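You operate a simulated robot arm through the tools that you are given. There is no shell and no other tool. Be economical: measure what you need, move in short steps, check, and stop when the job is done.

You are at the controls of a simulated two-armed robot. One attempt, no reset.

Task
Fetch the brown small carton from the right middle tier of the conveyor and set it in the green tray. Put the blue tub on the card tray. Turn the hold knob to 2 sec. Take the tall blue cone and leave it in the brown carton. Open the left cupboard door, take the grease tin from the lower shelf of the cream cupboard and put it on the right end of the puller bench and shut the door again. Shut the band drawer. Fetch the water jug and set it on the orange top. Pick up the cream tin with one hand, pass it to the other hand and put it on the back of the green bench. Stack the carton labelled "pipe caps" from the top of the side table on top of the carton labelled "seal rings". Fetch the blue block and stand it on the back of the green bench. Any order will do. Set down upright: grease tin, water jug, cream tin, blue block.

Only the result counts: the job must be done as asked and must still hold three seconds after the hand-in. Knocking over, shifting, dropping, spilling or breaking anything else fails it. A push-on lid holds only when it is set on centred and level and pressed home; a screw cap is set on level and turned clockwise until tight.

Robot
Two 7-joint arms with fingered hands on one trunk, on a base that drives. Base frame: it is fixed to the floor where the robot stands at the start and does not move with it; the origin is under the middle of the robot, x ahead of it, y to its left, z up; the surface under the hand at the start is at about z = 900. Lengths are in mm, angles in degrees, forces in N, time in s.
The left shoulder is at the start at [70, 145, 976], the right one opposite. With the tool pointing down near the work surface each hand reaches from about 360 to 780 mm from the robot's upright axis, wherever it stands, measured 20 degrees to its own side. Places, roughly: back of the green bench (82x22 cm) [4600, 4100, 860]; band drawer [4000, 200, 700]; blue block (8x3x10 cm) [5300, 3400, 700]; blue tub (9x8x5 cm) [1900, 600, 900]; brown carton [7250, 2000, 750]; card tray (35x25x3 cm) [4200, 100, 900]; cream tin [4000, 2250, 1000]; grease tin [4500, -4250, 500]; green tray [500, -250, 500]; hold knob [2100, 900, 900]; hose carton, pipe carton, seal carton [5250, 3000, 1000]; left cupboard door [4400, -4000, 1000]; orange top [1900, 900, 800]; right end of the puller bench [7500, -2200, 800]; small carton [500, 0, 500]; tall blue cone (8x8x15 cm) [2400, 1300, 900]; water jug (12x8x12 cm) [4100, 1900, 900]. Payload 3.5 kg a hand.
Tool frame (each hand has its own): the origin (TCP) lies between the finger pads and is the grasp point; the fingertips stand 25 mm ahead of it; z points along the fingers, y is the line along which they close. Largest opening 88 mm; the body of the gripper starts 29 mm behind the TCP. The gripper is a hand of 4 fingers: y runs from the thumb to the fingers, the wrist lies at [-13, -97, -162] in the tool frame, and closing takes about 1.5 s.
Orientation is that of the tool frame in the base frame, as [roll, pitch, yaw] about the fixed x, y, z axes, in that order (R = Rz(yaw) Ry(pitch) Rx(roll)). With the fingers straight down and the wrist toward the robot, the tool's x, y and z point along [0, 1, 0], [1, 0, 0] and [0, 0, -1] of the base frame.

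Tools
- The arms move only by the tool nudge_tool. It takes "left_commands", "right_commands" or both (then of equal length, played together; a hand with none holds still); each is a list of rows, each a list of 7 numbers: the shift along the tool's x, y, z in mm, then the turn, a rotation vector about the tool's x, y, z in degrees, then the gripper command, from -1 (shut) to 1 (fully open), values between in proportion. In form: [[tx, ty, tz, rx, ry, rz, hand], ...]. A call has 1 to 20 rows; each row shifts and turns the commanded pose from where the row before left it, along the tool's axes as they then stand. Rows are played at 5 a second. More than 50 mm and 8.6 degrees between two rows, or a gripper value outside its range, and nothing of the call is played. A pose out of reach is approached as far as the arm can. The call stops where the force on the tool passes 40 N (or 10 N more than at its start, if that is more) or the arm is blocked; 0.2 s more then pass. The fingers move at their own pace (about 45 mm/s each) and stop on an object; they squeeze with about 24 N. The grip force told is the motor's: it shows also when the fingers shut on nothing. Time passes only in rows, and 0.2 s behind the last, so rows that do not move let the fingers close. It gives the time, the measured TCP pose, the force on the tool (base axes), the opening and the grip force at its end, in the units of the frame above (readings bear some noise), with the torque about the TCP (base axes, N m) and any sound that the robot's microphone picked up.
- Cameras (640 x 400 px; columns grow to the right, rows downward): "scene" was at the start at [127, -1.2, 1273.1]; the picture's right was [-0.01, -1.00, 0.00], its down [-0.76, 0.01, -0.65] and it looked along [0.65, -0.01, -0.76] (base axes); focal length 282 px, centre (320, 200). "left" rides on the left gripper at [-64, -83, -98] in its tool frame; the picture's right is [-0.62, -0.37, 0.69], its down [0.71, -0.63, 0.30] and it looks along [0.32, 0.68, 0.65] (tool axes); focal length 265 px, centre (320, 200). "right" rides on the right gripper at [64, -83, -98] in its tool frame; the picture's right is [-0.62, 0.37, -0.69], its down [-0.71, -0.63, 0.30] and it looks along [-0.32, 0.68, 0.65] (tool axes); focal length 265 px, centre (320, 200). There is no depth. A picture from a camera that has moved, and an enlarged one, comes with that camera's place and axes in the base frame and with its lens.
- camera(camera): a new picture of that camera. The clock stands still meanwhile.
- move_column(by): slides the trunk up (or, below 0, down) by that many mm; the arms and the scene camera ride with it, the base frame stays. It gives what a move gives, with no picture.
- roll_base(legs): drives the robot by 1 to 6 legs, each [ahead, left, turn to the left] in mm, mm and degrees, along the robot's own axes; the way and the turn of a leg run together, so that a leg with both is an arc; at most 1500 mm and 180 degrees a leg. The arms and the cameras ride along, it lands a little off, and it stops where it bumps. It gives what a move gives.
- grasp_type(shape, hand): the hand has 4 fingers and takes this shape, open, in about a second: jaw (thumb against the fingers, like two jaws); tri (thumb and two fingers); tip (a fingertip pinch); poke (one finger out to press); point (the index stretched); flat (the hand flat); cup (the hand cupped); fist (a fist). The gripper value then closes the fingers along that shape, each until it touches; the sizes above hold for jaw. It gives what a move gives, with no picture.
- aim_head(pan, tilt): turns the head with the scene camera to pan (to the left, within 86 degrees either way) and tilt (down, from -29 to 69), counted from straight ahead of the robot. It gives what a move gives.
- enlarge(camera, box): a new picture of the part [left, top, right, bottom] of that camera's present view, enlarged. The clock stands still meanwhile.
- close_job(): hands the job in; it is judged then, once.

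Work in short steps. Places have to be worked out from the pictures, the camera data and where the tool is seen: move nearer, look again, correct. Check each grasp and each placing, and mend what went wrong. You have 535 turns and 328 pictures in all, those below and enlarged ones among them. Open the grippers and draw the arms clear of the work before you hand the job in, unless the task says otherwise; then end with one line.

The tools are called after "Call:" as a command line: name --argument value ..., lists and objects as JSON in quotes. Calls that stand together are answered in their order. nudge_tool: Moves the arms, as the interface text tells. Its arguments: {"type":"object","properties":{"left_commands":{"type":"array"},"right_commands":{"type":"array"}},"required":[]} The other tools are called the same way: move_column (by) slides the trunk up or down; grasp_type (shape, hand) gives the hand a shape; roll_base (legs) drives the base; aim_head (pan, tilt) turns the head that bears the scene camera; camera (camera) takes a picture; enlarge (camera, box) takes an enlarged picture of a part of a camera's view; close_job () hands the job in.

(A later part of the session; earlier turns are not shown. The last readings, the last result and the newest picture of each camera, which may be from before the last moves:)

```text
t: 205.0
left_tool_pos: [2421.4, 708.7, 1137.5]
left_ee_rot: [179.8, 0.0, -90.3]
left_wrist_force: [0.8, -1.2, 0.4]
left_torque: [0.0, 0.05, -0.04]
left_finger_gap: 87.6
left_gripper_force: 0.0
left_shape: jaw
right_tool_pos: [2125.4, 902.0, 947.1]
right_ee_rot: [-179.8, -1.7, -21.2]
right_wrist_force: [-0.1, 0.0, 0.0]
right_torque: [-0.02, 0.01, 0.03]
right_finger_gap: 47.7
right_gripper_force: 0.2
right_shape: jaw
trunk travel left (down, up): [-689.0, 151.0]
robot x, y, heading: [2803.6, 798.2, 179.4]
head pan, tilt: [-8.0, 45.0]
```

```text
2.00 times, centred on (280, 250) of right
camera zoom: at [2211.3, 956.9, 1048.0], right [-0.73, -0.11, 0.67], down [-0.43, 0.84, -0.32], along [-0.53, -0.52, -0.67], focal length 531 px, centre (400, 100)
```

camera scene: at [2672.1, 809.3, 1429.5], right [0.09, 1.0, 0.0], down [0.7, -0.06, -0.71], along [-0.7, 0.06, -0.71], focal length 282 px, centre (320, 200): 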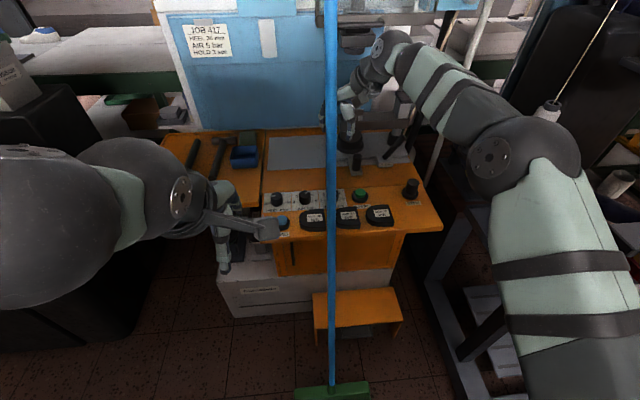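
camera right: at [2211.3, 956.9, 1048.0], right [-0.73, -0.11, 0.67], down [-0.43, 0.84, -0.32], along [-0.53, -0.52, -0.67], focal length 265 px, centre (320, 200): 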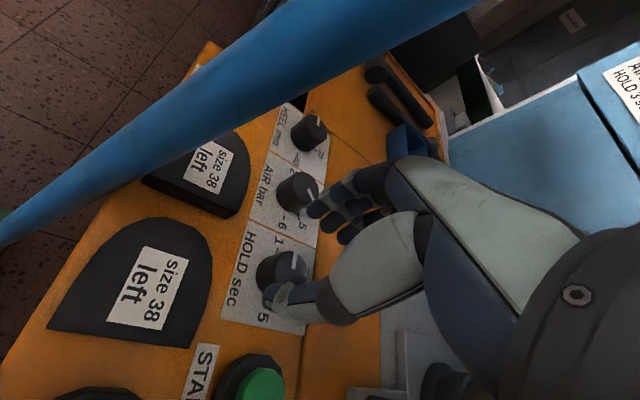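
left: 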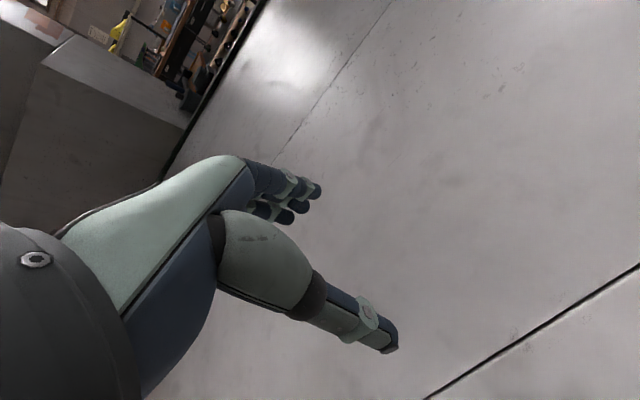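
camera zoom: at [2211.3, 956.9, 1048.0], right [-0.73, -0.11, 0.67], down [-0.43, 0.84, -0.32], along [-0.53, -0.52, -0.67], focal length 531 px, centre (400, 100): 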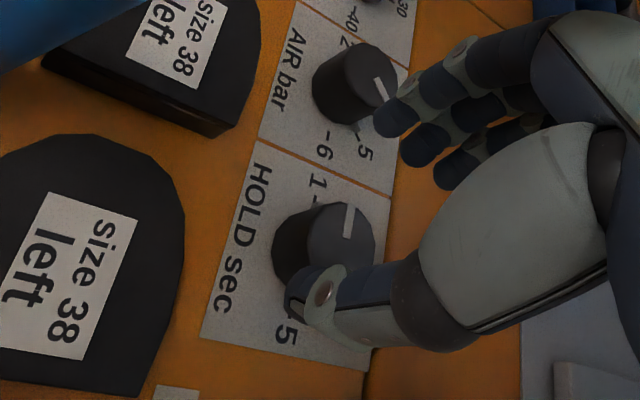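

The pointer has gone to about 1, so it needs 45° clockwise now. I turn the hand back to a reachable yaw and place it over the knob as in the good grip.

Call:
nudge_tool --right_commands '[[0, 0, 0, 0, 0, 7, 0.1], [0, 0, 0, 0, 0, 7, 0.1], [0, 0, 0, 0, 0, 6, 0.1], [-17, 11, 20, 0, 0, 0, 0.1], [0, 0, 20, 0, 0, 0, 0.1], [0, 0, 19, 0, 0, 0, 0.1], [0, 0, 0, 0, 0, 0, 0.1]]'

Call:
enlarge --camera "right" --box '[230, 140, 390, 300]'

```text
t: 206.6
left_tool_pos: [2420.6, 708.1, 1137.0]
left_ee_rot: [179.9, 0.1, -90.3]
left_wrist_force: [0.6, -0.3, -0.5]
left_torque: [0.0, 0.01, 0.03]
left_finger_gap: 87.8
left_gripper_force: 0.2
left_shape: jaw
right_tool_pos: [2108.7, 902.8, 886.4]
right_ee_rot: [-179.1, -1.5, -41.1]
right_wrist_force: [-1.0, -2.8, -0.5]
right_torque: [-0.08, 0.04, 0.03]
right_finger_gap: 50.2
right_gripper_force: 0.0
right_shape: jaw
trunk travel left (down, up): [-689.0, 151.0]
robot x, y, heading: [2801.0, 802.9, 179.6]
head pan, tilt: [-8.0, 45.0]
```

```text
2.50 times, centred on (310, 220) of right
camera zoom: at [2207.4, 924.5, 987.4], right [-0.73, 0.13, 0.67], down [-0.12, 0.94, -0.31], along [-0.67, -0.31, -0.67], focal length 664 px, centre (345, 150)
```

zoom: 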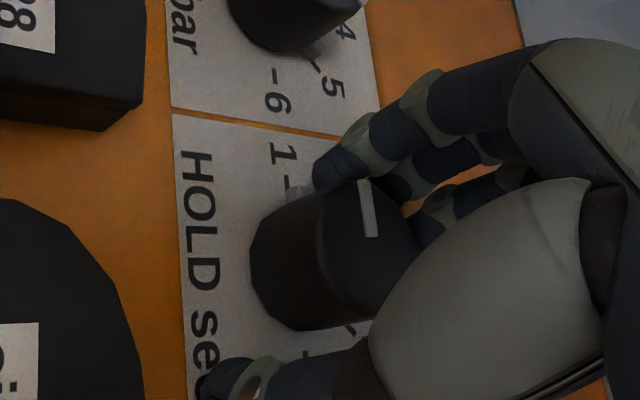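

Pointer is at about 1. I nudge slightly, close, and turn clockwise 22°.

Call:
nudge_tool --right_commands '[[-3, 2, 0, 0, 0, 0, 0.1], [0, 0, 0, 0, 0, 0, -1], [0, 0, 0, 0, 0, 0, -1], [0, 0, 0, 0, 0, 0, -1], [0, 0, 0, 0, 0, 0, -1], [0, 0, 0, 0, 0, 0, -1], [0, 0, 0, 0, 0, 5.5, -1], [0, 0, 0, 0, 0, 5.5, -1], [0, 0, 0, 0, 0, 5.5, -1], [0, 0, 0, 0, 0, 5.5, -1], [0, 0, 0, 0, 0, 0, -1]]'

Call:
enlarge --camera "right" --box '[230, 140, 390, 300]'

```text
t: 209.0
left_tool_pos: [2423.2, 706.9, 1137.8]
left_ee_rot: [179.7, 0.1, -90.3]
left_wrist_force: [0.3, -0.6, 0.9]
left_torque: [0.0, 0.0, -0.01]
left_finger_gap: 87.6
left_gripper_force: 0.0
left_shape: jaw
right_tool_pos: [2107.2, 903.1, 888.0]
right_ee_rot: [-178.6, -1.1, -63.0]
right_wrist_force: [12.0, -6.0, -5.5]
right_torque: [-0.65, 0.41, 0.71]
right_finger_gap: 26.7
right_gripper_force: 23.9
right_shape: jaw
trunk travel left (down, up): [-689.0, 151.0]
robot x, y, heading: [2799.0, 803.3, 180.0]
head pan, tilt: [-8.0, 45.0]
```

```text
2.50 times, centred on (310, 220) of right
camera zoom: at [2206.6, 883.7, 989.3], right [-0.63, 0.39, 0.67], down [0.25, 0.92, -0.3], along [-0.74, -0.03, -0.67], focal length 664 px, centre (345, 150)
```

zoom: 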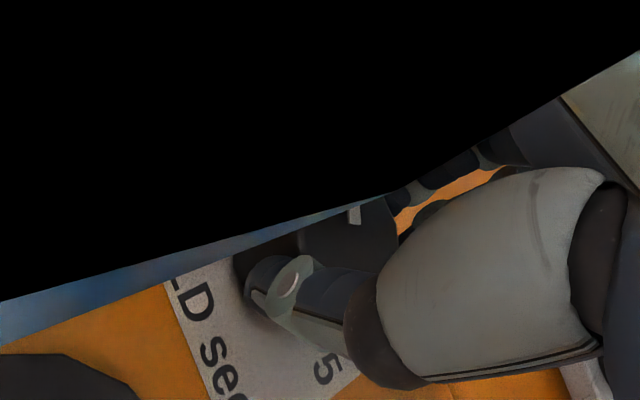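

The camera has run into the broom's line – too close. I open at once and look at the scene.

Call:
nudge_tool --right_commands '[[0, 0, 0, 0, 0, 0, 0.1], [0, 0, 0, 0, 0, 0, 0.1], [0, 0, 0, 0, 0, -6, 0.1], [0, 0, 0, 0, 0, -6, 0.1], [0, 0, 0, 0, 0, -6, 0.1]]'

Call:
camera --camera "scene"

Call:
camera --camera "right"

```text
t: 210.2
left_tool_pos: [2421.6, 708.2, 1137.6]
left_ee_rot: [179.9, 0.0, -90.2]
left_wrist_force: [0.5, -0.4, -1.3]
left_torque: [-0.01, 0.01, 0.0]
left_finger_gap: 87.6
left_gripper_force: 0.1
left_shape: jaw
right_tool_pos: [2104.1, 904.2, 887.3]
right_ee_rot: [-179.0, -1.3, -45.1]
right_wrist_force: [-1.9, 0.4, 0.3]
right_torque: [-0.01, 0.11, -0.02]
right_finger_gap: 49.4
right_gripper_force: 0.1
right_shape: jaw
trunk travel left (down, up): [-689.0, 151.0]
robot x, y, heading: [2802.9, 797.9, 179.9]
head pan, tilt: [-8.0, 45.0]
```

```text
237 pictures are left
camera scene: at [2670.3, 812.9, 1429.4], right [0.14, 0.99, 0.0], down [0.7, -0.1, -0.71], along [-0.7, 0.1, -0.71], focal length 282 px, centre (320, 200)
```

scene: 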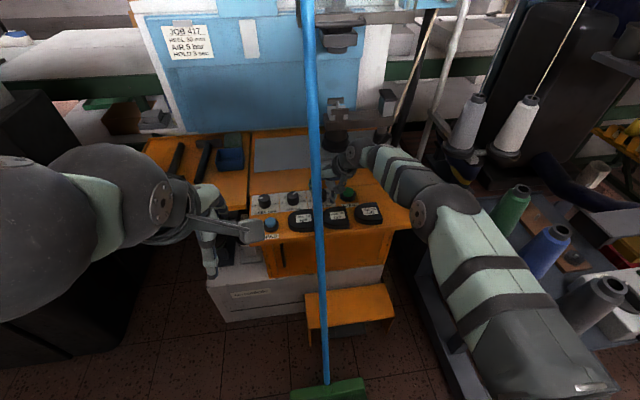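

```text
236 pictures are left
camera right: at [2204.6, 918.6, 988.5], right [-0.72, 0.18, 0.67], down [-0.05, 0.95, -0.31], along [-0.69, -0.26, -0.67], focal length 265 px, centre (320, 200)
```

right: 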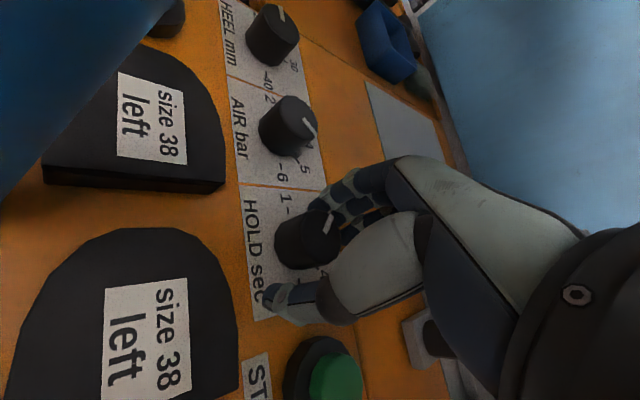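

Call:
enlarge --camera "scene" --box '[256, 140, 416, 240]'

Call:
enlarge --camera "right" --box '[230, 160, 390, 320]'

```text
4.00 times, centred on (336, 190) of scene
camera zoom: at [2670.3, 812.9, 1429.4], right [0.14, 0.99, 0.0], down [0.7, -0.1, -0.71], along [-0.7, 0.1, -0.71], focal length 1128 px, centre (256, 240)
```

zoom: 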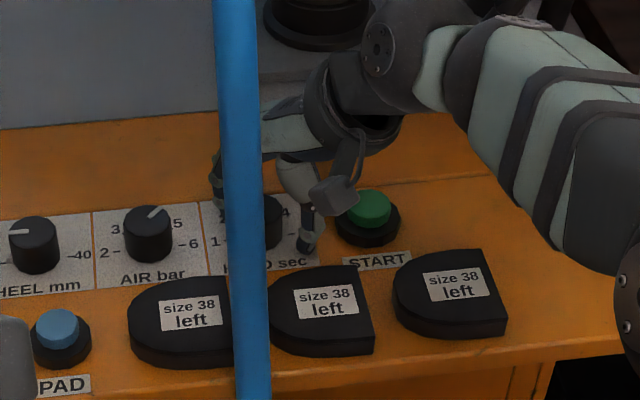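

```text
2.50 times, centred on (310, 240) of right
camera zoom: at [2204.6, 918.6, 988.5], right [-0.72, 0.18, 0.67], down [-0.05, 0.95, -0.31], along [-0.69, -0.26, -0.67], focal length 664 px, centre (345, 100)
```

zoom: 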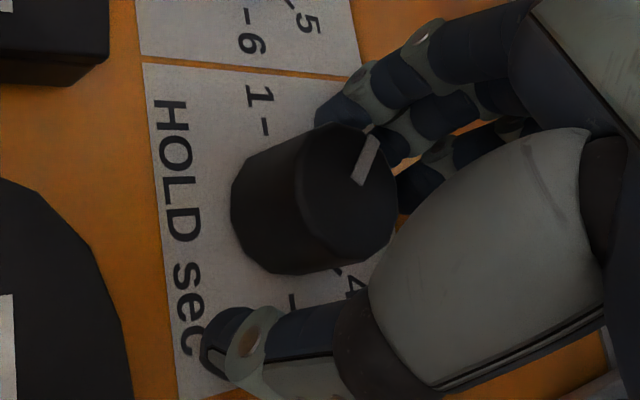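

The pointer is now close to 2, maybe ~9° short. I lift the hand straight up to see the dial clearly.

Call:
nudge_tool --right_commands '[[0, 0, -30, 0, 0, 0, 0.1], [0, 0, -30, 0, 0, 0, 0.1], [0, 0, 0, 0, 0, -6, 0.1], [0, 0, 0, 0, 0, -6, 0.1]]'

Call:
enlarge --camera "right" --box '[190, 180, 350, 340]'

```text
t: 211.2
left_tool_pos: [2422.4, 707.7, 1136.8]
left_ee_rot: [179.7, 0.2, -90.4]
left_wrist_force: [0.0, -0.6, -0.2]
left_torque: [0.01, 0.02, -0.04]
left_finger_gap: 87.5
left_gripper_force: 0.1
left_shape: jaw
right_tool_pos: [2103.4, 904.2, 948.5]
right_ee_rot: [-179.6, -1.6, -33.1]
right_wrist_force: [0.7, 1.1, -1.3]
right_torque: [0.02, 0.01, -0.02]
right_finger_gap: 48.2
right_gripper_force: 0.2
right_shape: jaw
trunk travel left (down, up): [-689.0, 151.0]
robot x, y, heading: [2804.2, 800.4, 179.8]
head pan, tilt: [-8.0, 45.0]
```

```text
2.50 times, centred on (270, 260) of right
camera zoom: at [2199.5, 939.5, 1048.8], right [-0.74, 0.04, 0.67], down [-0.24, 0.92, -0.32], along [-0.63, -0.4, -0.67], focal length 664 px, centre (445, 50)
```

zoom: 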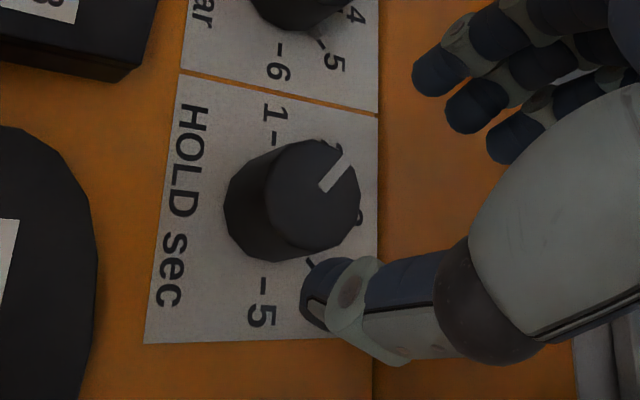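

In this clear view the pointer aims right at the "2" mark. I withdraw the right hand to the right and up, away from the broom.

Call:
nudge_tool --right_commands '[[-16, -25, -40, 0, 0, 0, 0.1], [-16, -25, -40, 0, 0, 0, 0.1], [-16, -25, -40, 0, 0, 0, 0.1], [-5, -44.5, 0, 0, 0, 0, 0.1], [-5, -44.5, 0, 0, 0, 0, 0.1], [-5, -44.5, 0, 0, 0, 0, 0.1], [0, 0, -40, 0, 0, 0, 1], [0, 0, -40, 0, 0, 0, 1]]'

Call:
roll_base --legs '[[-200, 0, 0]]'

Call:
aim_head --pan 0 --tilt 40

Call:
camera --camera "scene"

```text
t: 213.0
left_tool_pos: [2422.4, 706.2, 1137.6]
left_ee_rot: [179.9, 0.1, -90.2]
left_wrist_force: [0.3, 0.4, -0.6]
left_torque: [0.02, -0.03, -0.01]
left_finger_gap: 87.8
left_gripper_force: 0.1
left_shape: jaw
right_tool_pos: [2175.3, 1111.5, 1146.5]
right_ee_rot: [-179.4, -1.5, -33.2]
right_wrist_force: [-0.9, 0.3, 0.6]
right_torque: [0.0, 0.0, 0.01]
right_finger_gap: 87.6
right_gripper_force: 0.1
right_shape: jaw
right hand out of reach, approached as far as the arm can: row 2, 3
trunk travel left (down, up): [-689.0, 151.0]
robot x, y, heading: [2805.9, 802.2, 179.8]
head pan, tilt: [-8.0, 45.0]
```

```text
t: 214.6
left_tool_pos: [2621.7, 708.9, 1137.1]
left_ee_rot: [180.0, 0.0, -90.4]
left_wrist_force: [-0.3, 0.6, -0.3]
left_torque: [-0.03, -0.03, 0.0]
left_finger_gap: 87.5
left_gripper_force: 0.0
left_shape: jaw
right_tool_pos: [2375.0, 1111.9, 1143.9]
right_ee_rot: [-179.4, -1.6, -33.3]
right_wrist_force: [-0.2, -0.1, 0.3]
right_torque: [0.01, -0.03, 0.05]
right_finger_gap: 87.7
right_gripper_force: 0.1
right_shape: jaw
trunk travel left (down, up): [-689.0, 151.0]
robot x, y, heading: [3003.7, 797.6, 179.6]
head pan, tilt: [-8.0, 45.0]
```

```text
t: 215.3
left_tool_pos: [2624.5, 707.2, 1138.0]
left_ee_rot: [179.8, 0.1, -90.5]
left_wrist_force: [0.5, -0.2, 0.0]
left_torque: [-0.02, 0.02, 0.0]
left_finger_gap: 87.9
left_gripper_force: 0.1
left_shape: jaw
right_tool_pos: [2377.1, 1113.3, 1146.4]
right_ee_rot: [-179.5, -1.5, -33.3]
right_wrist_force: [0.2, 0.3, -0.3]
right_torque: [0.01, -0.02, 0.0]
right_finger_gap: 87.7
right_gripper_force: 0.2
right_shape: jaw
trunk travel left (down, up): [-689.0, 151.0]
robot x, y, heading: [3001.8, 799.2, 179.5]
head pan, tilt: [0.0, 40.0]
```

```text
232 pictures are left
camera scene: at [2869.0, 800.7, 1436.8], right [0.01, 1.0, 0.0], down [0.64, 0.0, -0.77], along [-0.77, 0.0, -0.64], focal length 282 px, centre (320, 200)
```

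scene: 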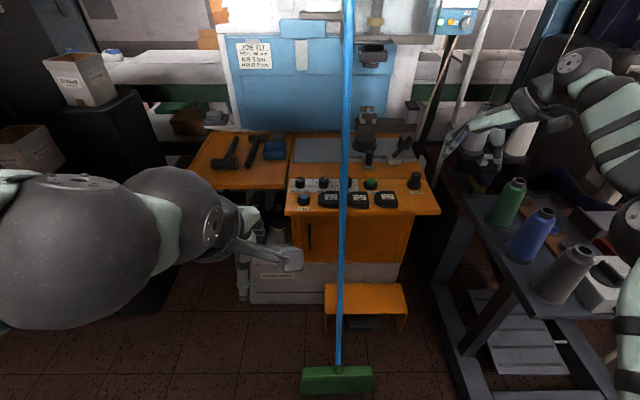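

Call:
enlarge --camera "scene" --box '[180, 125, 380, 225]'

Call:
enlarge --camera "scene" --box '[320, 165, 400, 215]'

```text
3.20 times, centred on (280, 175) of scene
camera zoom: at [2869.0, 800.7, 1436.8], right [0.01, 1.0, 0.0], down [0.64, 0.0, -0.77], along [-0.77, 0.0, -0.64], focal length 903 px, centre (448, 280)
```

zoom: 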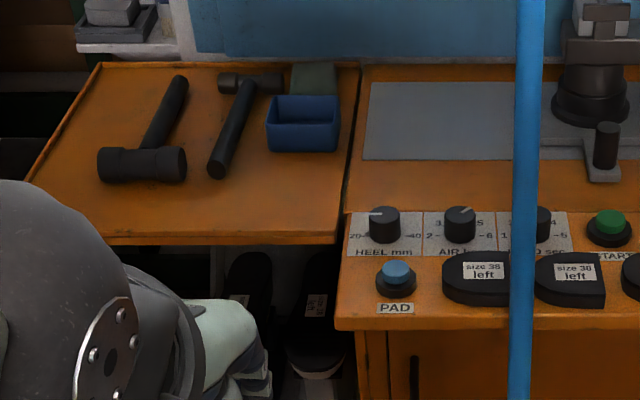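

```text
8.00 times, centred on (360, 190) of scene
camera zoom: at [2869.0, 800.7, 1436.8], right [0.01, 1.0, 0.0], down [0.64, 0.0, -0.77], along [-0.77, 0.0, -0.64], focal length 2257 px, centre (0, 280)
```

zoom: 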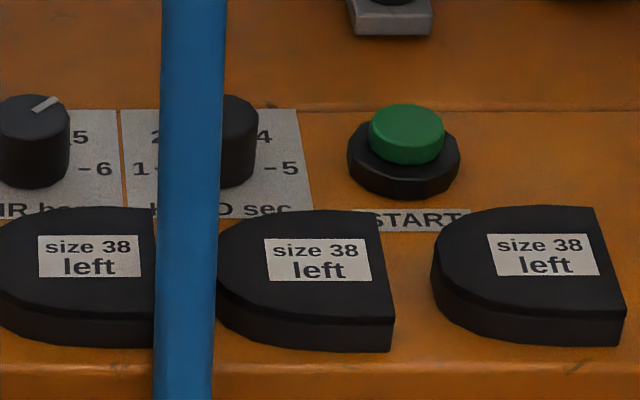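

The soles and broom stand as before and the knob reads 2. Next the blue tub at about [1932, 627]. I check the floor in front and to the left for where the base can stand.

Call:
aim_head --pan 25 --tilt 60

Call:
camera --camera "scene"

```text
t: 216.2
left_tool_pos: [2622.9, 708.0, 1136.8]
left_ee_rot: [179.8, 0.0, -90.4]
left_wrist_force: [0.6, 1.1, -0.1]
left_torque: [-0.03, 0.03, 0.02]
left_finger_gap: 87.8
left_gripper_force: 0.0
left_shape: jaw
right_tool_pos: [2376.4, 1113.4, 1144.6]
right_ee_rot: [-179.4, -1.6, -33.3]
right_wrist_force: [-0.2, -0.1, 0.6]
right_torque: [0.0, 0.01, -0.03]
right_finger_gap: 87.8
right_gripper_force: 0.1
right_shape: jaw
trunk travel left (down, up): [-689.0, 151.0]
robot x, y, heading: [3006.1, 801.2, 179.8]
head pan, tilt: [25.0, 60.0]
```

```text
229 pictures are left
camera scene: at [2892.3, 772.5, 1410.0], right [-0.42, 0.91, 0.0], down [0.79, 0.36, -0.5], along [-0.45, -0.21, -0.87], focal length 282 px, centre (320, 200)
```

scene: 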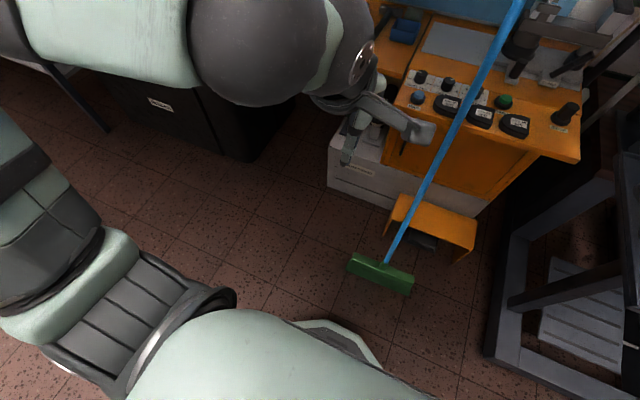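

The base reaches ~260 mm ahead; the brush spans y≈720–1030 at x≈2430. I move the robot left to y≈430 first, then straighten the right hand.

Call:
roll_base --legs '[[0, 371, 0]]'

Call:
nudge_tool --right_commands '[[0, 0, 0, 0, 0, 8, 1], [0, 0, 0, 0, 0, 8, 1], [0, 0, 0, 0, 0, 8, 1], [0, 0, 0, 0, 0, 8, 1], [0, 0, 0, 0, 0, 8, 1], [0, 0, 0, 0, 0, 8, 1], [0, 0, 0, 0, 0, 8, 1], [25, -25, 0, 0, 0, 0, 1], [25, -25, 0, 0, 0, 0, 1], [25, -25, 0, 0, 0, 0, 1], [25, 0, 0, 0, 0, 0, 1]]'

Call:
roll_base --legs '[[400, 0, 0]]'

Call:
aim_head --pan -15 --tilt 45

Call:
camera --camera "scene"

Call:
camera --camera "right"

```text
t: 218.5
left_tool_pos: [2622.0, 336.3, 1137.7]
left_ee_rot: [179.7, 0.0, -90.3]
left_wrist_force: [-1.2, -0.6, -0.1]
left_torque: [-0.02, 0.01, -0.02]
left_finger_gap: 87.7
left_gripper_force: 0.1
left_shape: jaw
right_tool_pos: [2375.1, 740.5, 1144.5]
right_ee_rot: [-179.5, -1.5, -33.3]
right_wrist_force: [0.5, 0.1, -0.1]
right_torque: [0.02, 0.0, -0.01]
right_finger_gap: 87.4
right_gripper_force: 0.1
right_shape: jaw
trunk travel left (down, up): [-689.0, 151.0]
robot x, y, heading: [3001.9, 423.8, 179.8]
head pan, tilt: [25.0, 60.0]
```

```text
t: 220.9
left_tool_pos: [2621.2, 334.3, 1137.8]
left_ee_rot: [179.9, 0.1, -90.4]
left_wrist_force: [0.3, -1.1, -0.6]
left_torque: [0.03, -0.03, 0.0]
left_finger_gap: 87.5
left_gripper_force: 0.0
left_shape: jaw
right_tool_pos: [2450.5, 638.8, 1146.9]
right_ee_rot: [-178.3, -0.3, -89.4]
right_wrist_force: [-0.5, -0.3, 0.1]
right_torque: [0.03, 0.0, -0.01]
right_finger_gap: 87.8
right_gripper_force: 0.1
right_shape: jaw
trunk travel left (down, up): [-689.0, 151.0]
robot x, y, heading: [3000.0, 425.9, 179.6]
head pan, tilt: [25.0, 60.0]
```

```text
t: 223.4
left_tool_pos: [2222.4, 337.2, 1138.3]
left_ee_rot: [179.8, -0.1, -90.6]
left_wrist_force: [-0.2, 0.6, 0.1]
left_torque: [0.01, -0.01, -0.01]
left_finger_gap: 87.7
left_gripper_force: 0.0
left_shape: jaw
right_tool_pos: [2052.3, 643.6, 1148.1]
right_ee_rot: [-178.4, -0.4, -89.3]
right_wrist_force: [0.2, -0.7, 0.4]
right_torque: [-0.01, 0.01, -0.01]
right_finger_gap: 88.0
right_gripper_force: 0.1
right_shape: jaw
trunk travel left (down, up): [-689.0, 151.0]
robot x, y, heading: [2606.9, 430.3, 179.6]
head pan, tilt: [25.0, 60.0]
```

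```text
t: 224.5
left_tool_pos: [2221.7, 338.7, 1136.6]
left_ee_rot: [179.8, 0.0, -90.5]
left_wrist_force: [-0.5, -0.1, 0.3]
left_torque: [0.03, -0.03, 0.0]
left_finger_gap: 87.5
left_gripper_force: 0.1
left_shape: jaw
right_tool_pos: [2052.7, 642.7, 1147.8]
right_ee_rot: [-178.4, -0.4, -89.2]
right_wrist_force: [-0.3, 0.2, -0.2]
right_torque: [-0.03, 0.01, 0.01]
right_finger_gap: 87.8
right_gripper_force: 0.0
right_shape: jaw
trunk travel left (down, up): [-689.0, 151.0]
robot x, y, heading: [2602.2, 430.2, 179.5]
head pan, tilt: [-15.0, 45.0]
```

```text
228 pictures are left
camera scene: at [2473.8, 450.8, 1429.4], right [0.26, 0.96, 0.0], down [0.68, -0.19, -0.71], along [-0.68, 0.19, -0.71], focal length 282 px, centre (320, 200)
```

scene: 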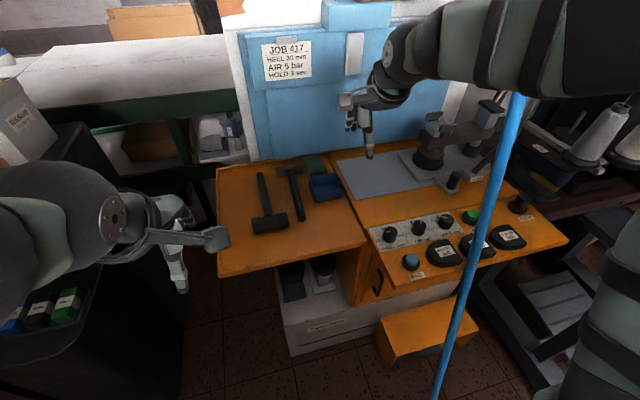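

```text
227 pictures are left
camera right: at [2132.7, 580.6, 1248.8], right [-0.39, 0.62, 0.68], down [0.63, 0.72, -0.29], along [-0.67, 0.31, -0.67], focal length 265 px, centre (320, 200)
```

right: 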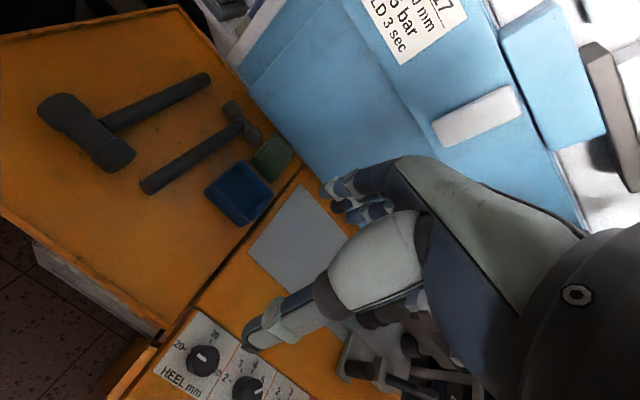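

Tub: rim about x 1863–1947, y 588–658, z 906; empty and aligned. I will pinch its front wall: thumb outside, fingers inside. First I go above it with a half opening.

Call:
nudge_tool --right_commands '[[6, 35, 40, 0, 0, 0, 0.2], [6, 35, 40, 0, 0, 0, 0.2], [6, 35, 40, 0, 0, 0, 0.2], [0, 0, 30, 0, 0, 0, 0.2], [0, 0, 30, 0, 0, 0, 0.2], [0, 0, 0, 0, 0, 0, 0.2]]'

Call:
camera --camera "right"

Call:
enlarge --camera "scene" --box '[220, 100, 420, 225]'

```text
refused: row 1 steps farther than a row can; nothing moved
```

```text
226 pictures are left
camera right: at [2132.7, 580.6, 1248.8], right [-0.39, 0.62, 0.68], down [0.63, 0.72, -0.29], along [-0.67, 0.31, -0.67], focal length 265 px, centre (320, 200)
```

right: 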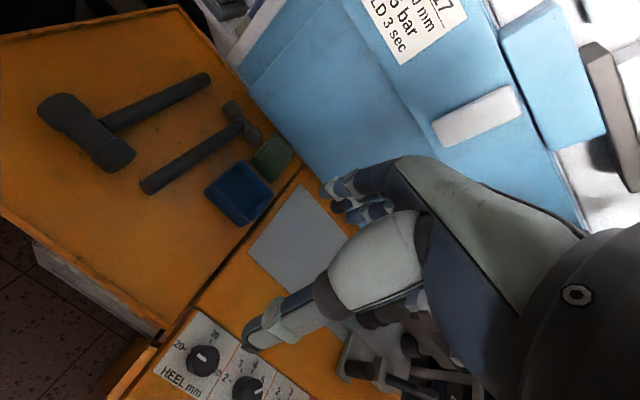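

```text
3.20 times, centred on (320, 162) of scene
camera zoom: at [2473.8, 450.8, 1429.4], right [0.26, 0.96, 0.0], down [0.68, -0.19, -0.71], along [-0.68, 0.19, -0.71], focal length 903 px, centre (320, 320)
```

zoom: 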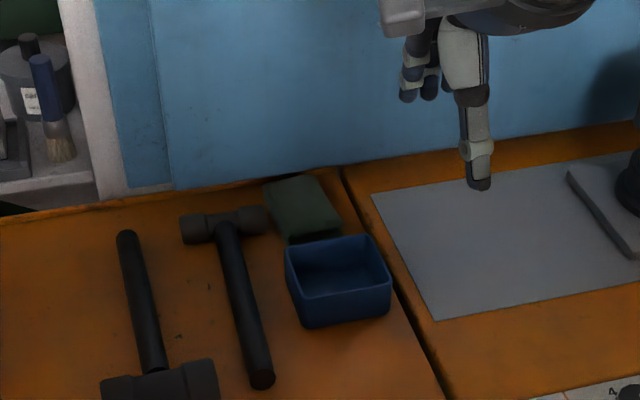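

Row too large; I split it into smaller steps.

Call:
nudge_tool --right_commands '[[4, 26, 30, 0, 0, 0, 0.2], [4, 26, 30, 0, 0, 0, 0.2], [4, 26, 30, 0, 0, 0, 0.2], [4, 26, 30, 0, 0, 0, 0.2], [0, 0, 35, 0, 0, 0, 0.2], [0, 0, 25, 0, 0, 0, 0.2], [0, 0, 0, 0, 0, 0, 0.2]]'

Call:
camera --camera "right"

Call:
enlarge --camera "scene" --box '[220, 100, 420, 225]'

```text
t: 226.1
left_tool_pos: [2221.2, 337.6, 1138.2]
left_ee_rot: [179.9, 0.0, -90.5]
left_wrist_force: [-1.1, -0.7, -0.3]
left_torque: [0.02, -0.01, 0.03]
left_finger_gap: 87.8
left_gripper_force: 0.0
left_shape: jaw
right_tool_pos: [1952.0, 625.0, 964.6]
right_ee_rot: [-178.4, -0.4, -89.3]
right_wrist_force: [0.0, -0.5, -0.2]
right_torque: [-0.01, -0.01, -0.02]
right_finger_gap: 53.1
right_gripper_force: 0.1
right_shape: jaw
trunk travel left (down, up): [-689.0, 151.0]
robot x, y, heading: [2606.1, 432.3, 179.5]
head pan, tilt: [-15.0, 45.0]
```

```text
224 pictures are left
camera right: at [2032.6, 562.0, 1065.7], right [-0.39, 0.62, 0.68], down [0.63, 0.72, -0.29], along [-0.67, 0.31, -0.67], focal length 265 px, centre (320, 200)
```

right: 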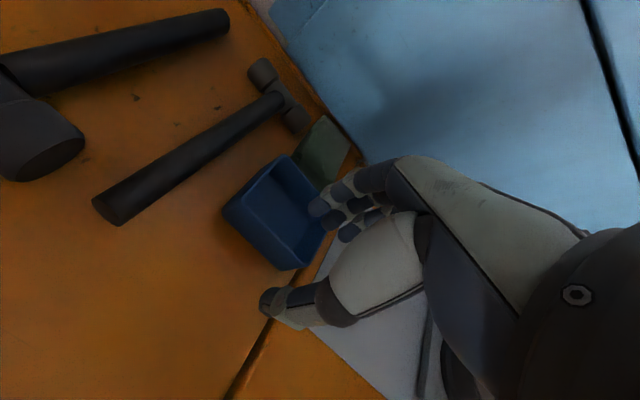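

```text
3.20 times, centred on (320, 162) of scene
camera zoom: at [2473.4, 450.8, 1429.4], right [0.27, 0.96, 0.0], down [0.68, -0.19, -0.71], along [-0.68, 0.19, -0.71], focal length 903 px, centre (320, 320)
```

zoom: 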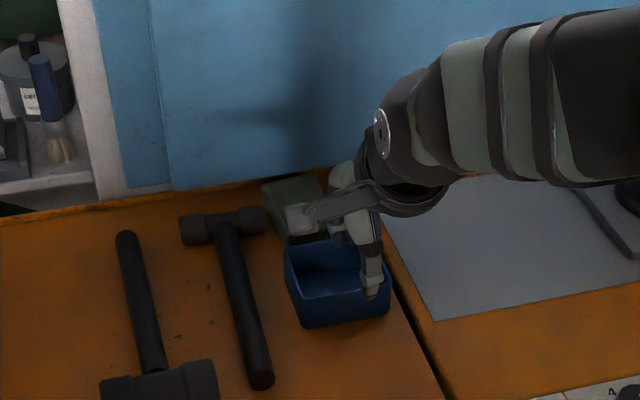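

Aligned over the front wall within a few mm. I shift slightly and descend, fingers inside the tub, thumb in front.

Call:
nudge_tool --right_commands '[[5, 6, 16, 0, 0, 0, 0.2], [0, 0, 20, 0, 0, 0, 0.2], [0, 0, 15, 0, 0, 0, 0.2], [0, 0, 10, 0, 0, 0, 0.2], [0, 0, 0, 0, 0, 0, 0.2]]'

Call:
camera --camera "right"

Call:
enlarge --camera "scene" --box '[220, 100, 420, 225]'

```text
t: 227.3
left_tool_pos: [2220.9, 338.4, 1138.7]
left_ee_rot: [179.8, 0.0, -90.5]
left_wrist_force: [-0.3, 0.1, -0.3]
left_torque: [0.0, -0.02, 0.02]
left_finger_gap: 87.8
left_gripper_force: 0.1
left_shape: jaw
right_tool_pos: [1950.2, 620.1, 902.7]
right_ee_rot: [-178.5, -0.4, -89.4]
right_wrist_force: [0.3, -0.3, -0.4]
right_torque: [-0.03, -0.02, 0.0]
right_finger_gap: 52.8
right_gripper_force: 0.1
right_shape: jaw
trunk travel left (down, up): [-689.0, 151.0]
robot x, y, heading: [2600.9, 428.2, 179.7]
head pan, tilt: [-15.0, 45.0]
```

```text
222 pictures are left
camera right: at [2029.5, 556.8, 1004.0], right [-0.39, 0.62, 0.68], down [0.63, 0.72, -0.29], along [-0.67, 0.31, -0.67], focal length 265 px, centre (320, 200)
```

right: 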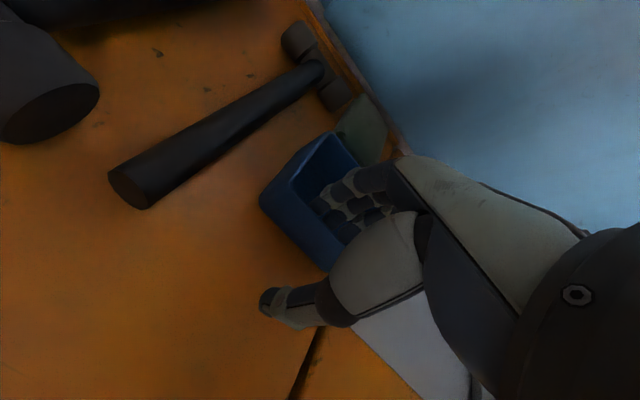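

```text
3.20 times, centred on (320, 162) of scene
camera zoom: at [2473.6, 451.0, 1429.4], right [0.27, 0.96, 0.0], down [0.68, -0.19, -0.71], along [-0.68, 0.19, -0.71], focal length 903 px, centre (320, 320)
```

zoom: 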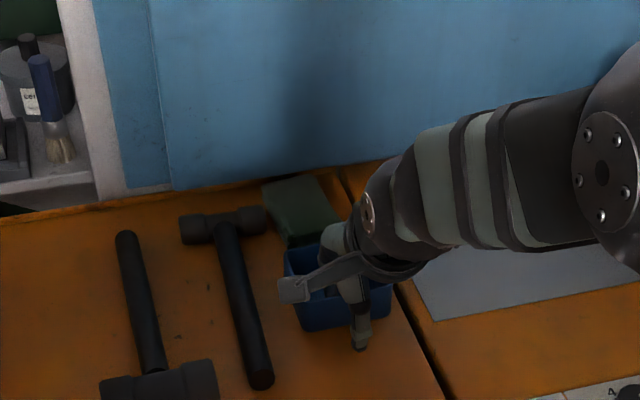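

Fingers inside, thumb outside the front wall. I close on it.

Call:
nudge_tool --right_commands '[[0, 0, 0, 0, 0, 0, -0.3], [0, 0, 0, 0, 0, 0, -1], [0, 0, 0, 0, 0, 0, -1], [0, 0, 0, 0, 0, 0, -1], [0, 0, 0, 0, 0, 0, -1], [0, 0, 0, 0, 0, 0, -1]]'

Call:
camera --camera "right"

```text
t: 228.7
left_tool_pos: [2221.3, 338.5, 1136.2]
left_ee_rot: [179.9, 0.1, -90.6]
left_wrist_force: [0.2, 0.8, 0.6]
left_torque: [0.0, 0.02, 0.01]
left_finger_gap: 87.6
left_gripper_force: 0.0
left_shape: jaw
right_tool_pos: [1950.0, 618.4, 903.6]
right_ee_rot: [-178.4, -0.4, -89.3]
right_wrist_force: [-0.4, -0.1, -0.2]
right_torque: [0.02, 0.01, 0.01]
right_finger_gap: 0.0
right_gripper_force: 24.1
right_shape: jaw
trunk travel left (down, up): [-689.0, 151.0]
robot x, y, heading: [2604.2, 431.5, 179.7]
head pan, tilt: [-15.0, 45.0]
```

```text
220 pictures are left
camera right: at [2029.3, 556.8, 1004.3], right [-0.39, 0.62, 0.68], down [0.63, 0.72, -0.29], along [-0.67, 0.31, -0.67], focal length 265 px, centre (320, 200)
```

right: 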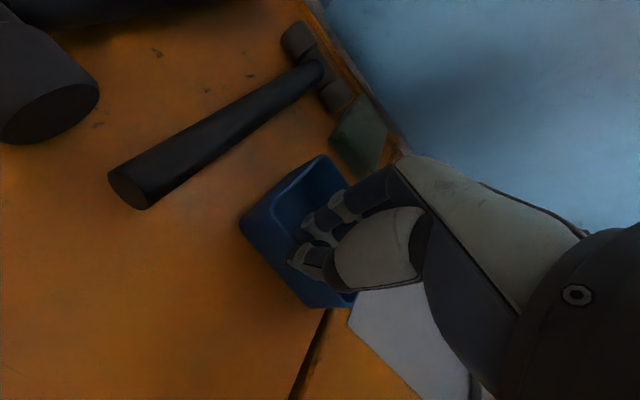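

Gap reads 0 – either a thin wall is held, or it slipped. I lift 30 mm and look.

Call:
nudge_tool --right_commands '[[0, 0, -15, 0, 0, 0, -1], [0, 0, -15, 0, 0, 0, -1], [0, 0, 0, 0, 0, 0, -1]]'

Call:
camera --camera "right"

```text
t: 229.5
left_tool_pos: [2220.4, 337.6, 1136.3]
left_ee_rot: [179.8, -0.1, -90.5]
left_wrist_force: [0.3, 0.5, 0.5]
left_torque: [-0.01, 0.0, -0.01]
left_finger_gap: 87.7
left_gripper_force: 0.1
left_shape: jaw
right_tool_pos: [1948.2, 619.9, 933.3]
right_ee_rot: [-178.4, -0.4, -89.4]
right_wrist_force: [-0.4, 0.5, -1.1]
right_torque: [0.0, 0.01, -0.01]
right_finger_gap: 0.1
right_gripper_force: 24.0
right_shape: jaw
trunk travel left (down, up): [-689.0, 151.0]
robot x, y, heading: [2606.6, 428.8, 179.9]
head pan, tilt: [-15.0, 45.0]
```

```text
219 pictures are left
camera right: at [2027.9, 557.1, 1034.7], right [-0.4, 0.62, 0.68], down [0.63, 0.72, -0.29], along [-0.67, 0.31, -0.68], focal length 265 px, centre (320, 200)
```

right: 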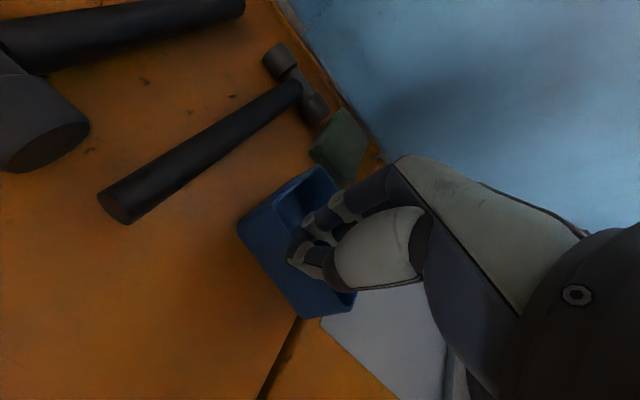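

The tub rises with the hand (the hammer shifts in view, the tub doesn't). I raise it another 110 mm and check.

Call:
nudge_tool --right_commands '[[0, 0, -30, 0, 0, 0, -1], [0, 0, -40, 0, 0, 0, -1], [0, 0, -40, 0, 0, 0, -1], [0, 0, 0, 0, 0, 0, -1]]'

Call:
camera --camera "scene"

```text
t: 230.5
left_tool_pos: [2222.9, 338.5, 1137.6]
left_ee_rot: [179.7, -0.1, -90.5]
left_wrist_force: [0.5, -0.8, -0.4]
left_torque: [0.03, 0.01, 0.04]
left_finger_gap: 87.5
left_gripper_force: 0.1
left_shape: jaw
right_tool_pos: [1944.6, 620.8, 1044.4]
right_ee_rot: [-178.4, -0.5, -89.3]
right_wrist_force: [-0.4, 0.2, -1.2]
right_torque: [0.03, -0.05, 0.04]
right_finger_gap: 0.0
right_gripper_force: 23.8
right_shape: jaw
trunk travel left (down, up): [-689.0, 151.0]
robot x, y, heading: [2599.5, 432.5, 179.6]
head pan, tilt: [-15.0, 45.0]
```

```text
218 pictures are left
camera scene: at [2472.9, 451.1, 1429.4], right [0.27, 0.96, 0.0], down [0.68, -0.19, -0.71], along [-0.68, 0.19, -0.71], focal length 282 px, centre (320, 200)
```

scene: 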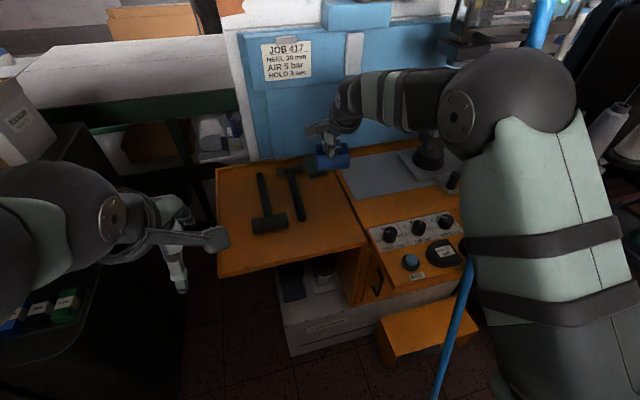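

I back off, turn around toward the bench with the card tray, and look.

Call:
roll_base --legs '[[-520, 0, 0], [0, 0, 90], [0, 0, 88]]'

Call:
aim_head --pan -10 --tilt 35

Call:
camera --camera "scene"

```text
t: 241.1
left_tool_pos: [3509.4, 506.0, 1137.5]
left_ee_rot: [179.9, 0.0, 87.8]
left_wrist_force: [0.3, -0.5, -0.5]
left_torque: [0.02, 0.02, 0.03]
left_finger_gap: 87.7
left_gripper_force: 0.0
left_shape: jaw
right_tool_pos: [3779.3, 214.6, 1043.8]
right_ee_rot: [-178.4, -0.4, 89.0]
right_wrist_force: [-0.5, -0.2, -0.9]
right_torque: [0.0, 0.04, -0.01]
right_finger_gap: 0.0
right_gripper_force: 24.3
right_shape: jaw
trunk travel left (down, up): [-689.0, 151.0]
robot x, y, heading: [3129.5, 428.2, -2.2]
head pan, tilt: [-15.0, 45.0]
```

```text
t: 241.8
left_tool_pos: [3511.0, 505.6, 1138.3]
left_ee_rot: [179.8, 0.0, 87.7]
left_wrist_force: [0.4, 1.0, 0.4]
left_torque: [-0.02, -0.04, -0.01]
left_finger_gap: 87.6
left_gripper_force: 0.2
left_shape: jaw
right_tool_pos: [3779.7, 215.6, 1043.8]
right_ee_rot: [-178.4, -0.4, 88.8]
right_wrist_force: [-0.3, 0.5, -0.8]
right_torque: [0.01, 0.01, 0.01]
right_finger_gap: 0.3
right_gripper_force: 24.1
right_shape: jaw
trunk travel left (down, up): [-689.0, 151.0]
robot x, y, heading: [3125.6, 425.5, -2.0]
head pan, tilt: [-10.0, 35.0]
```

```text
217 pictures are left
camera scene: at [3262.9, 405.4, 1444.2], right [-0.21, -0.98, 0.0], down [-0.56, 0.12, -0.82], along [0.8, -0.17, -0.57], focal length 282 px, centre (320, 200)
```

scene: 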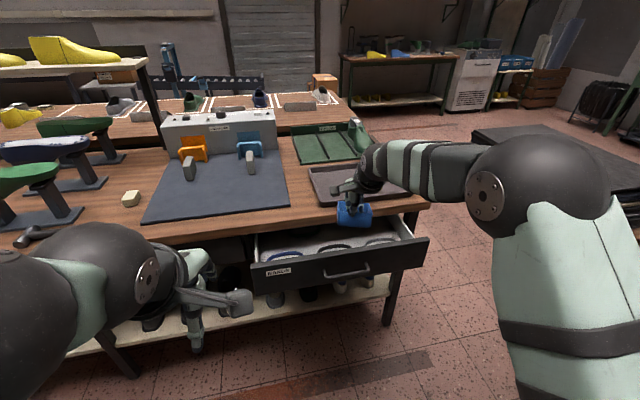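

The card tray lies at about x 4000–4240, y -78…245 on the bench; the bands drawer is open below it. I drive 200 forward and 110 to the right.

Call:
roll_base --legs '[[200, -110, 2]]'

Call:
camera --camera "scene"

Call:
camera --camera "right"

```text
t: 243.5
left_tool_pos: [3704.0, 405.1, 1138.8]
left_ee_rot: [179.7, 0.0, 89.7]
left_wrist_force: [0.0, -0.3, -0.2]
left_torque: [-0.03, -0.02, 0.01]
left_finger_gap: 87.6
left_gripper_force: 0.1
left_shape: jaw
right_tool_pos: [3981.6, 123.4, 1044.3]
right_ee_rot: [-178.5, -0.3, 90.9]
right_wrist_force: [-0.5, -0.6, -0.5]
right_torque: [0.0, 0.0, 0.0]
right_finger_gap: 0.1
right_gripper_force: 23.4
right_shape: jaw
trunk travel left (down, up): [-689.0, 151.0]
robot x, y, heading: [3324.0, 315.2, 0.0]
head pan, tilt: [-10.0, 35.0]
```

```text
216 pictures are left
camera scene: at [3459.4, 296.7, 1444.4], right [-0.18, -0.98, 0.0], down [-0.56, 0.1, -0.82], along [0.81, -0.14, -0.57], focal length 282 px, centre (320, 200)
```

scene: 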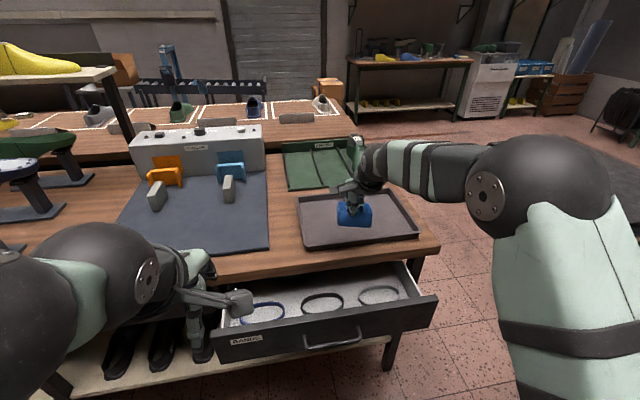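

```text
215 pictures are left
camera right: at [3899.1, 186.2, 1145.8], right [0.4, -0.62, 0.68], down [-0.63, -0.72, -0.29], along [0.67, -0.31, -0.67], focal length 265 px, centre (320, 200)
```

right: 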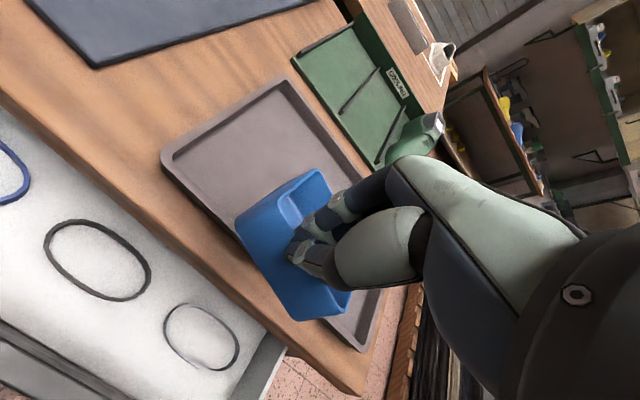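

Tray centre about [4130, 85]. I carry the tub over it and lower.

Call:
nudge_tool --right_commands '[[-5.5, 26, 0, 0, 0, 0, -1], [-5.5, 26, 10, 0, 0, 0, -1], [-5.5, 26, 25, 0, 0, 0, -1], [-5.5, 26, 25, 0, 0, 0, -1], [0, 0, 10, 0, 0, 0, -1], [0, 0, 8, 0, 0, 0, -1], [0, 0, 0, 0, 0, 0, -1]]'

Call:
camera --camera "right"

Call:
enlarge --camera "scene" --box '[250, 130, 450, 255]'

```text
t: 245.1
left_tool_pos: [3704.3, 404.8, 1137.4]
left_ee_rot: [179.8, 0.0, 89.6]
left_wrist_force: [-0.1, 0.4, -0.3]
left_torque: [0.01, -0.02, -0.01]
left_finger_gap: 87.8
left_gripper_force: 0.0
left_shape: jaw
right_tool_pos: [4075.5, 104.8, 962.9]
right_ee_rot: [-178.5, -0.4, 90.9]
right_wrist_force: [-0.2, -0.1, -0.6]
right_torque: [-0.01, 0.0, 0.02]
right_finger_gap: 0.0
right_gripper_force: 23.8
right_shape: jaw
right hand out of reach, approached as far as the arm can: row 4
trunk travel left (down, up): [-689.0, 151.0]
robot x, y, heading: [3321.7, 311.5, -0.0]
head pan, tilt: [-10.0, 35.0]
```

```text
214 pictures are left
camera right: at [3993.2, 166.4, 1063.9], right [0.4, -0.62, 0.68], down [-0.63, -0.72, -0.29], along [0.67, -0.31, -0.67], focal length 265 px, centre (320, 200)
```

right: 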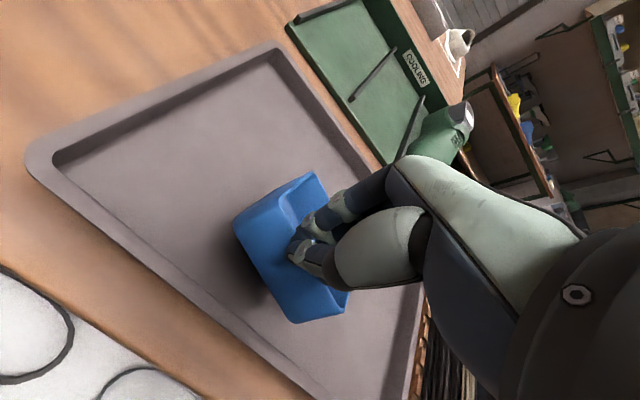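

```text
3.20 times, centred on (350, 192) of scene
camera zoom: at [3460.7, 296.0, 1444.2], right [-0.18, -0.98, 0.0], down [-0.56, 0.1, -0.82], along [0.81, -0.14, -0.57], focal length 903 px, centre (224, 224)
```

zoom: 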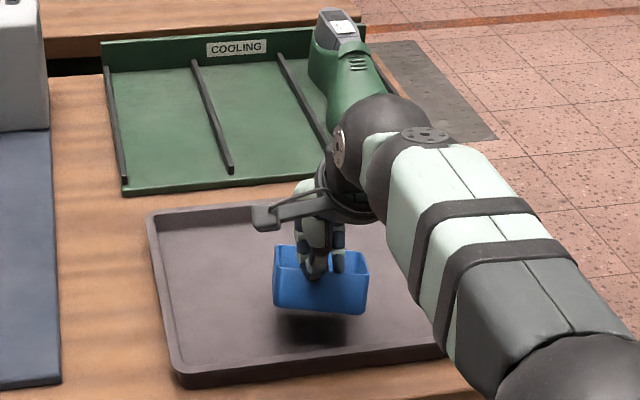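

Still hovering a little; I lower gently until contact.

Call:
nudge_tool --right_commands '[[0, 0, 6, 0, 0, 0, -1], [0, 0, 6, 0, 0, 0, -1], [0, 0, 4, 0, 0, 0, -1], [0, 0, 0, 0, 0, 0, -1]]'

Call:
enlarge --camera "scene" --box '[250, 130, 450, 255]'

```text
t: 246.1
left_tool_pos: [3704.7, 405.6, 1137.9]
left_ee_rot: [179.7, -0.1, 89.7]
left_wrist_force: [0.5, -0.1, -0.5]
left_torque: [0.01, 0.03, -0.03]
left_finger_gap: 87.6
left_gripper_force: 0.2
left_shape: jaw
right_tool_pos: [4074.7, 105.5, 946.8]
right_ee_rot: [-178.4, -0.4, 90.9]
right_wrist_force: [0.3, -0.1, -1.4]
right_torque: [0.0, 0.02, -0.01]
right_finger_gap: 0.1
right_gripper_force: 24.0
right_shape: jaw
trunk travel left (down, up): [-689.0, 151.0]
robot x, y, heading: [3324.8, 310.2, -0.1]
head pan, tilt: [-10.0, 35.0]
```

```text
3.20 times, centred on (350, 192) of scene
camera zoom: at [3460.8, 296.0, 1444.2], right [-0.18, -0.98, 0.0], down [-0.56, 0.1, -0.82], along [0.81, -0.14, -0.57], focal length 903 px, centre (224, 224)
```

zoom: 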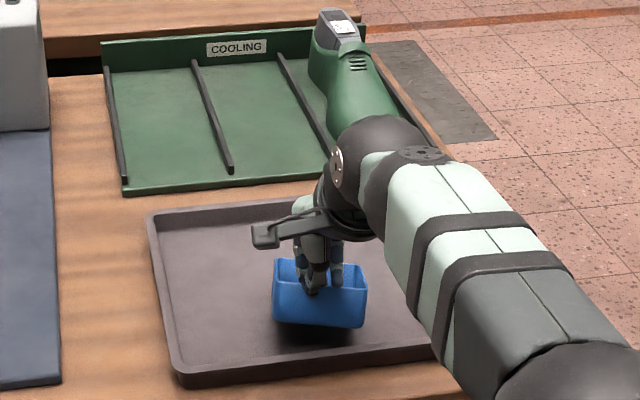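

Call:
nudge_tool --right_commands '[[0, 0, 5, 0, 0, 0, -1], [0, 0, 5, 0, 0, 0, -1], [0, 0, 4, 0, 0, 0, -1], [0, 0, 0, 0, 0, 0, -1]]'

Call:
enlarge --camera "scene" --box '[250, 130, 450, 255]'

```text
t: 247.1
left_tool_pos: [3704.8, 404.5, 1138.0]
left_ee_rot: [179.8, 0.1, 89.7]
left_wrist_force: [0.2, -0.1, 0.5]
left_torque: [-0.01, 0.01, -0.03]
left_finger_gap: 87.4
left_gripper_force: 0.1
left_shape: jaw
right_tool_pos: [4075.6, 105.0, 933.0]
right_ee_rot: [-178.5, -0.4, 90.9]
right_wrist_force: [0.0, 0.3, -0.1]
right_torque: [-0.05, -0.04, -0.02]
right_finger_gap: 0.2
right_gripper_force: 24.1
right_shape: jaw
trunk travel left (down, up): [-689.0, 151.0]
robot x, y, heading: [3322.2, 313.9, -0.1]
head pan, tilt: [-10.0, 35.0]
```

```text
3.20 times, centred on (350, 192) of scene
camera zoom: at [3460.5, 296.2, 1444.3], right [-0.18, -0.98, 0.0], down [-0.56, 0.1, -0.82], along [0.81, -0.14, -0.57], focal length 903 px, centre (224, 224)
```

zoom: 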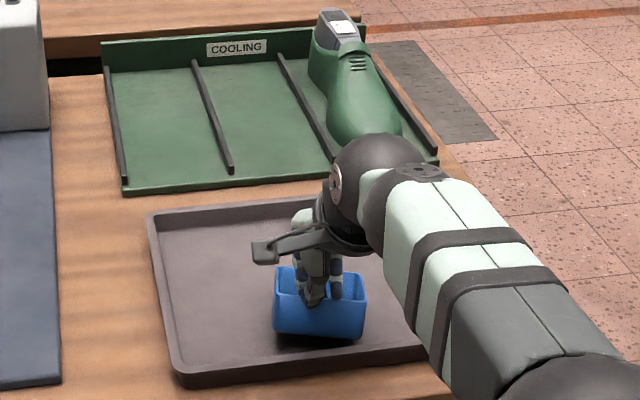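

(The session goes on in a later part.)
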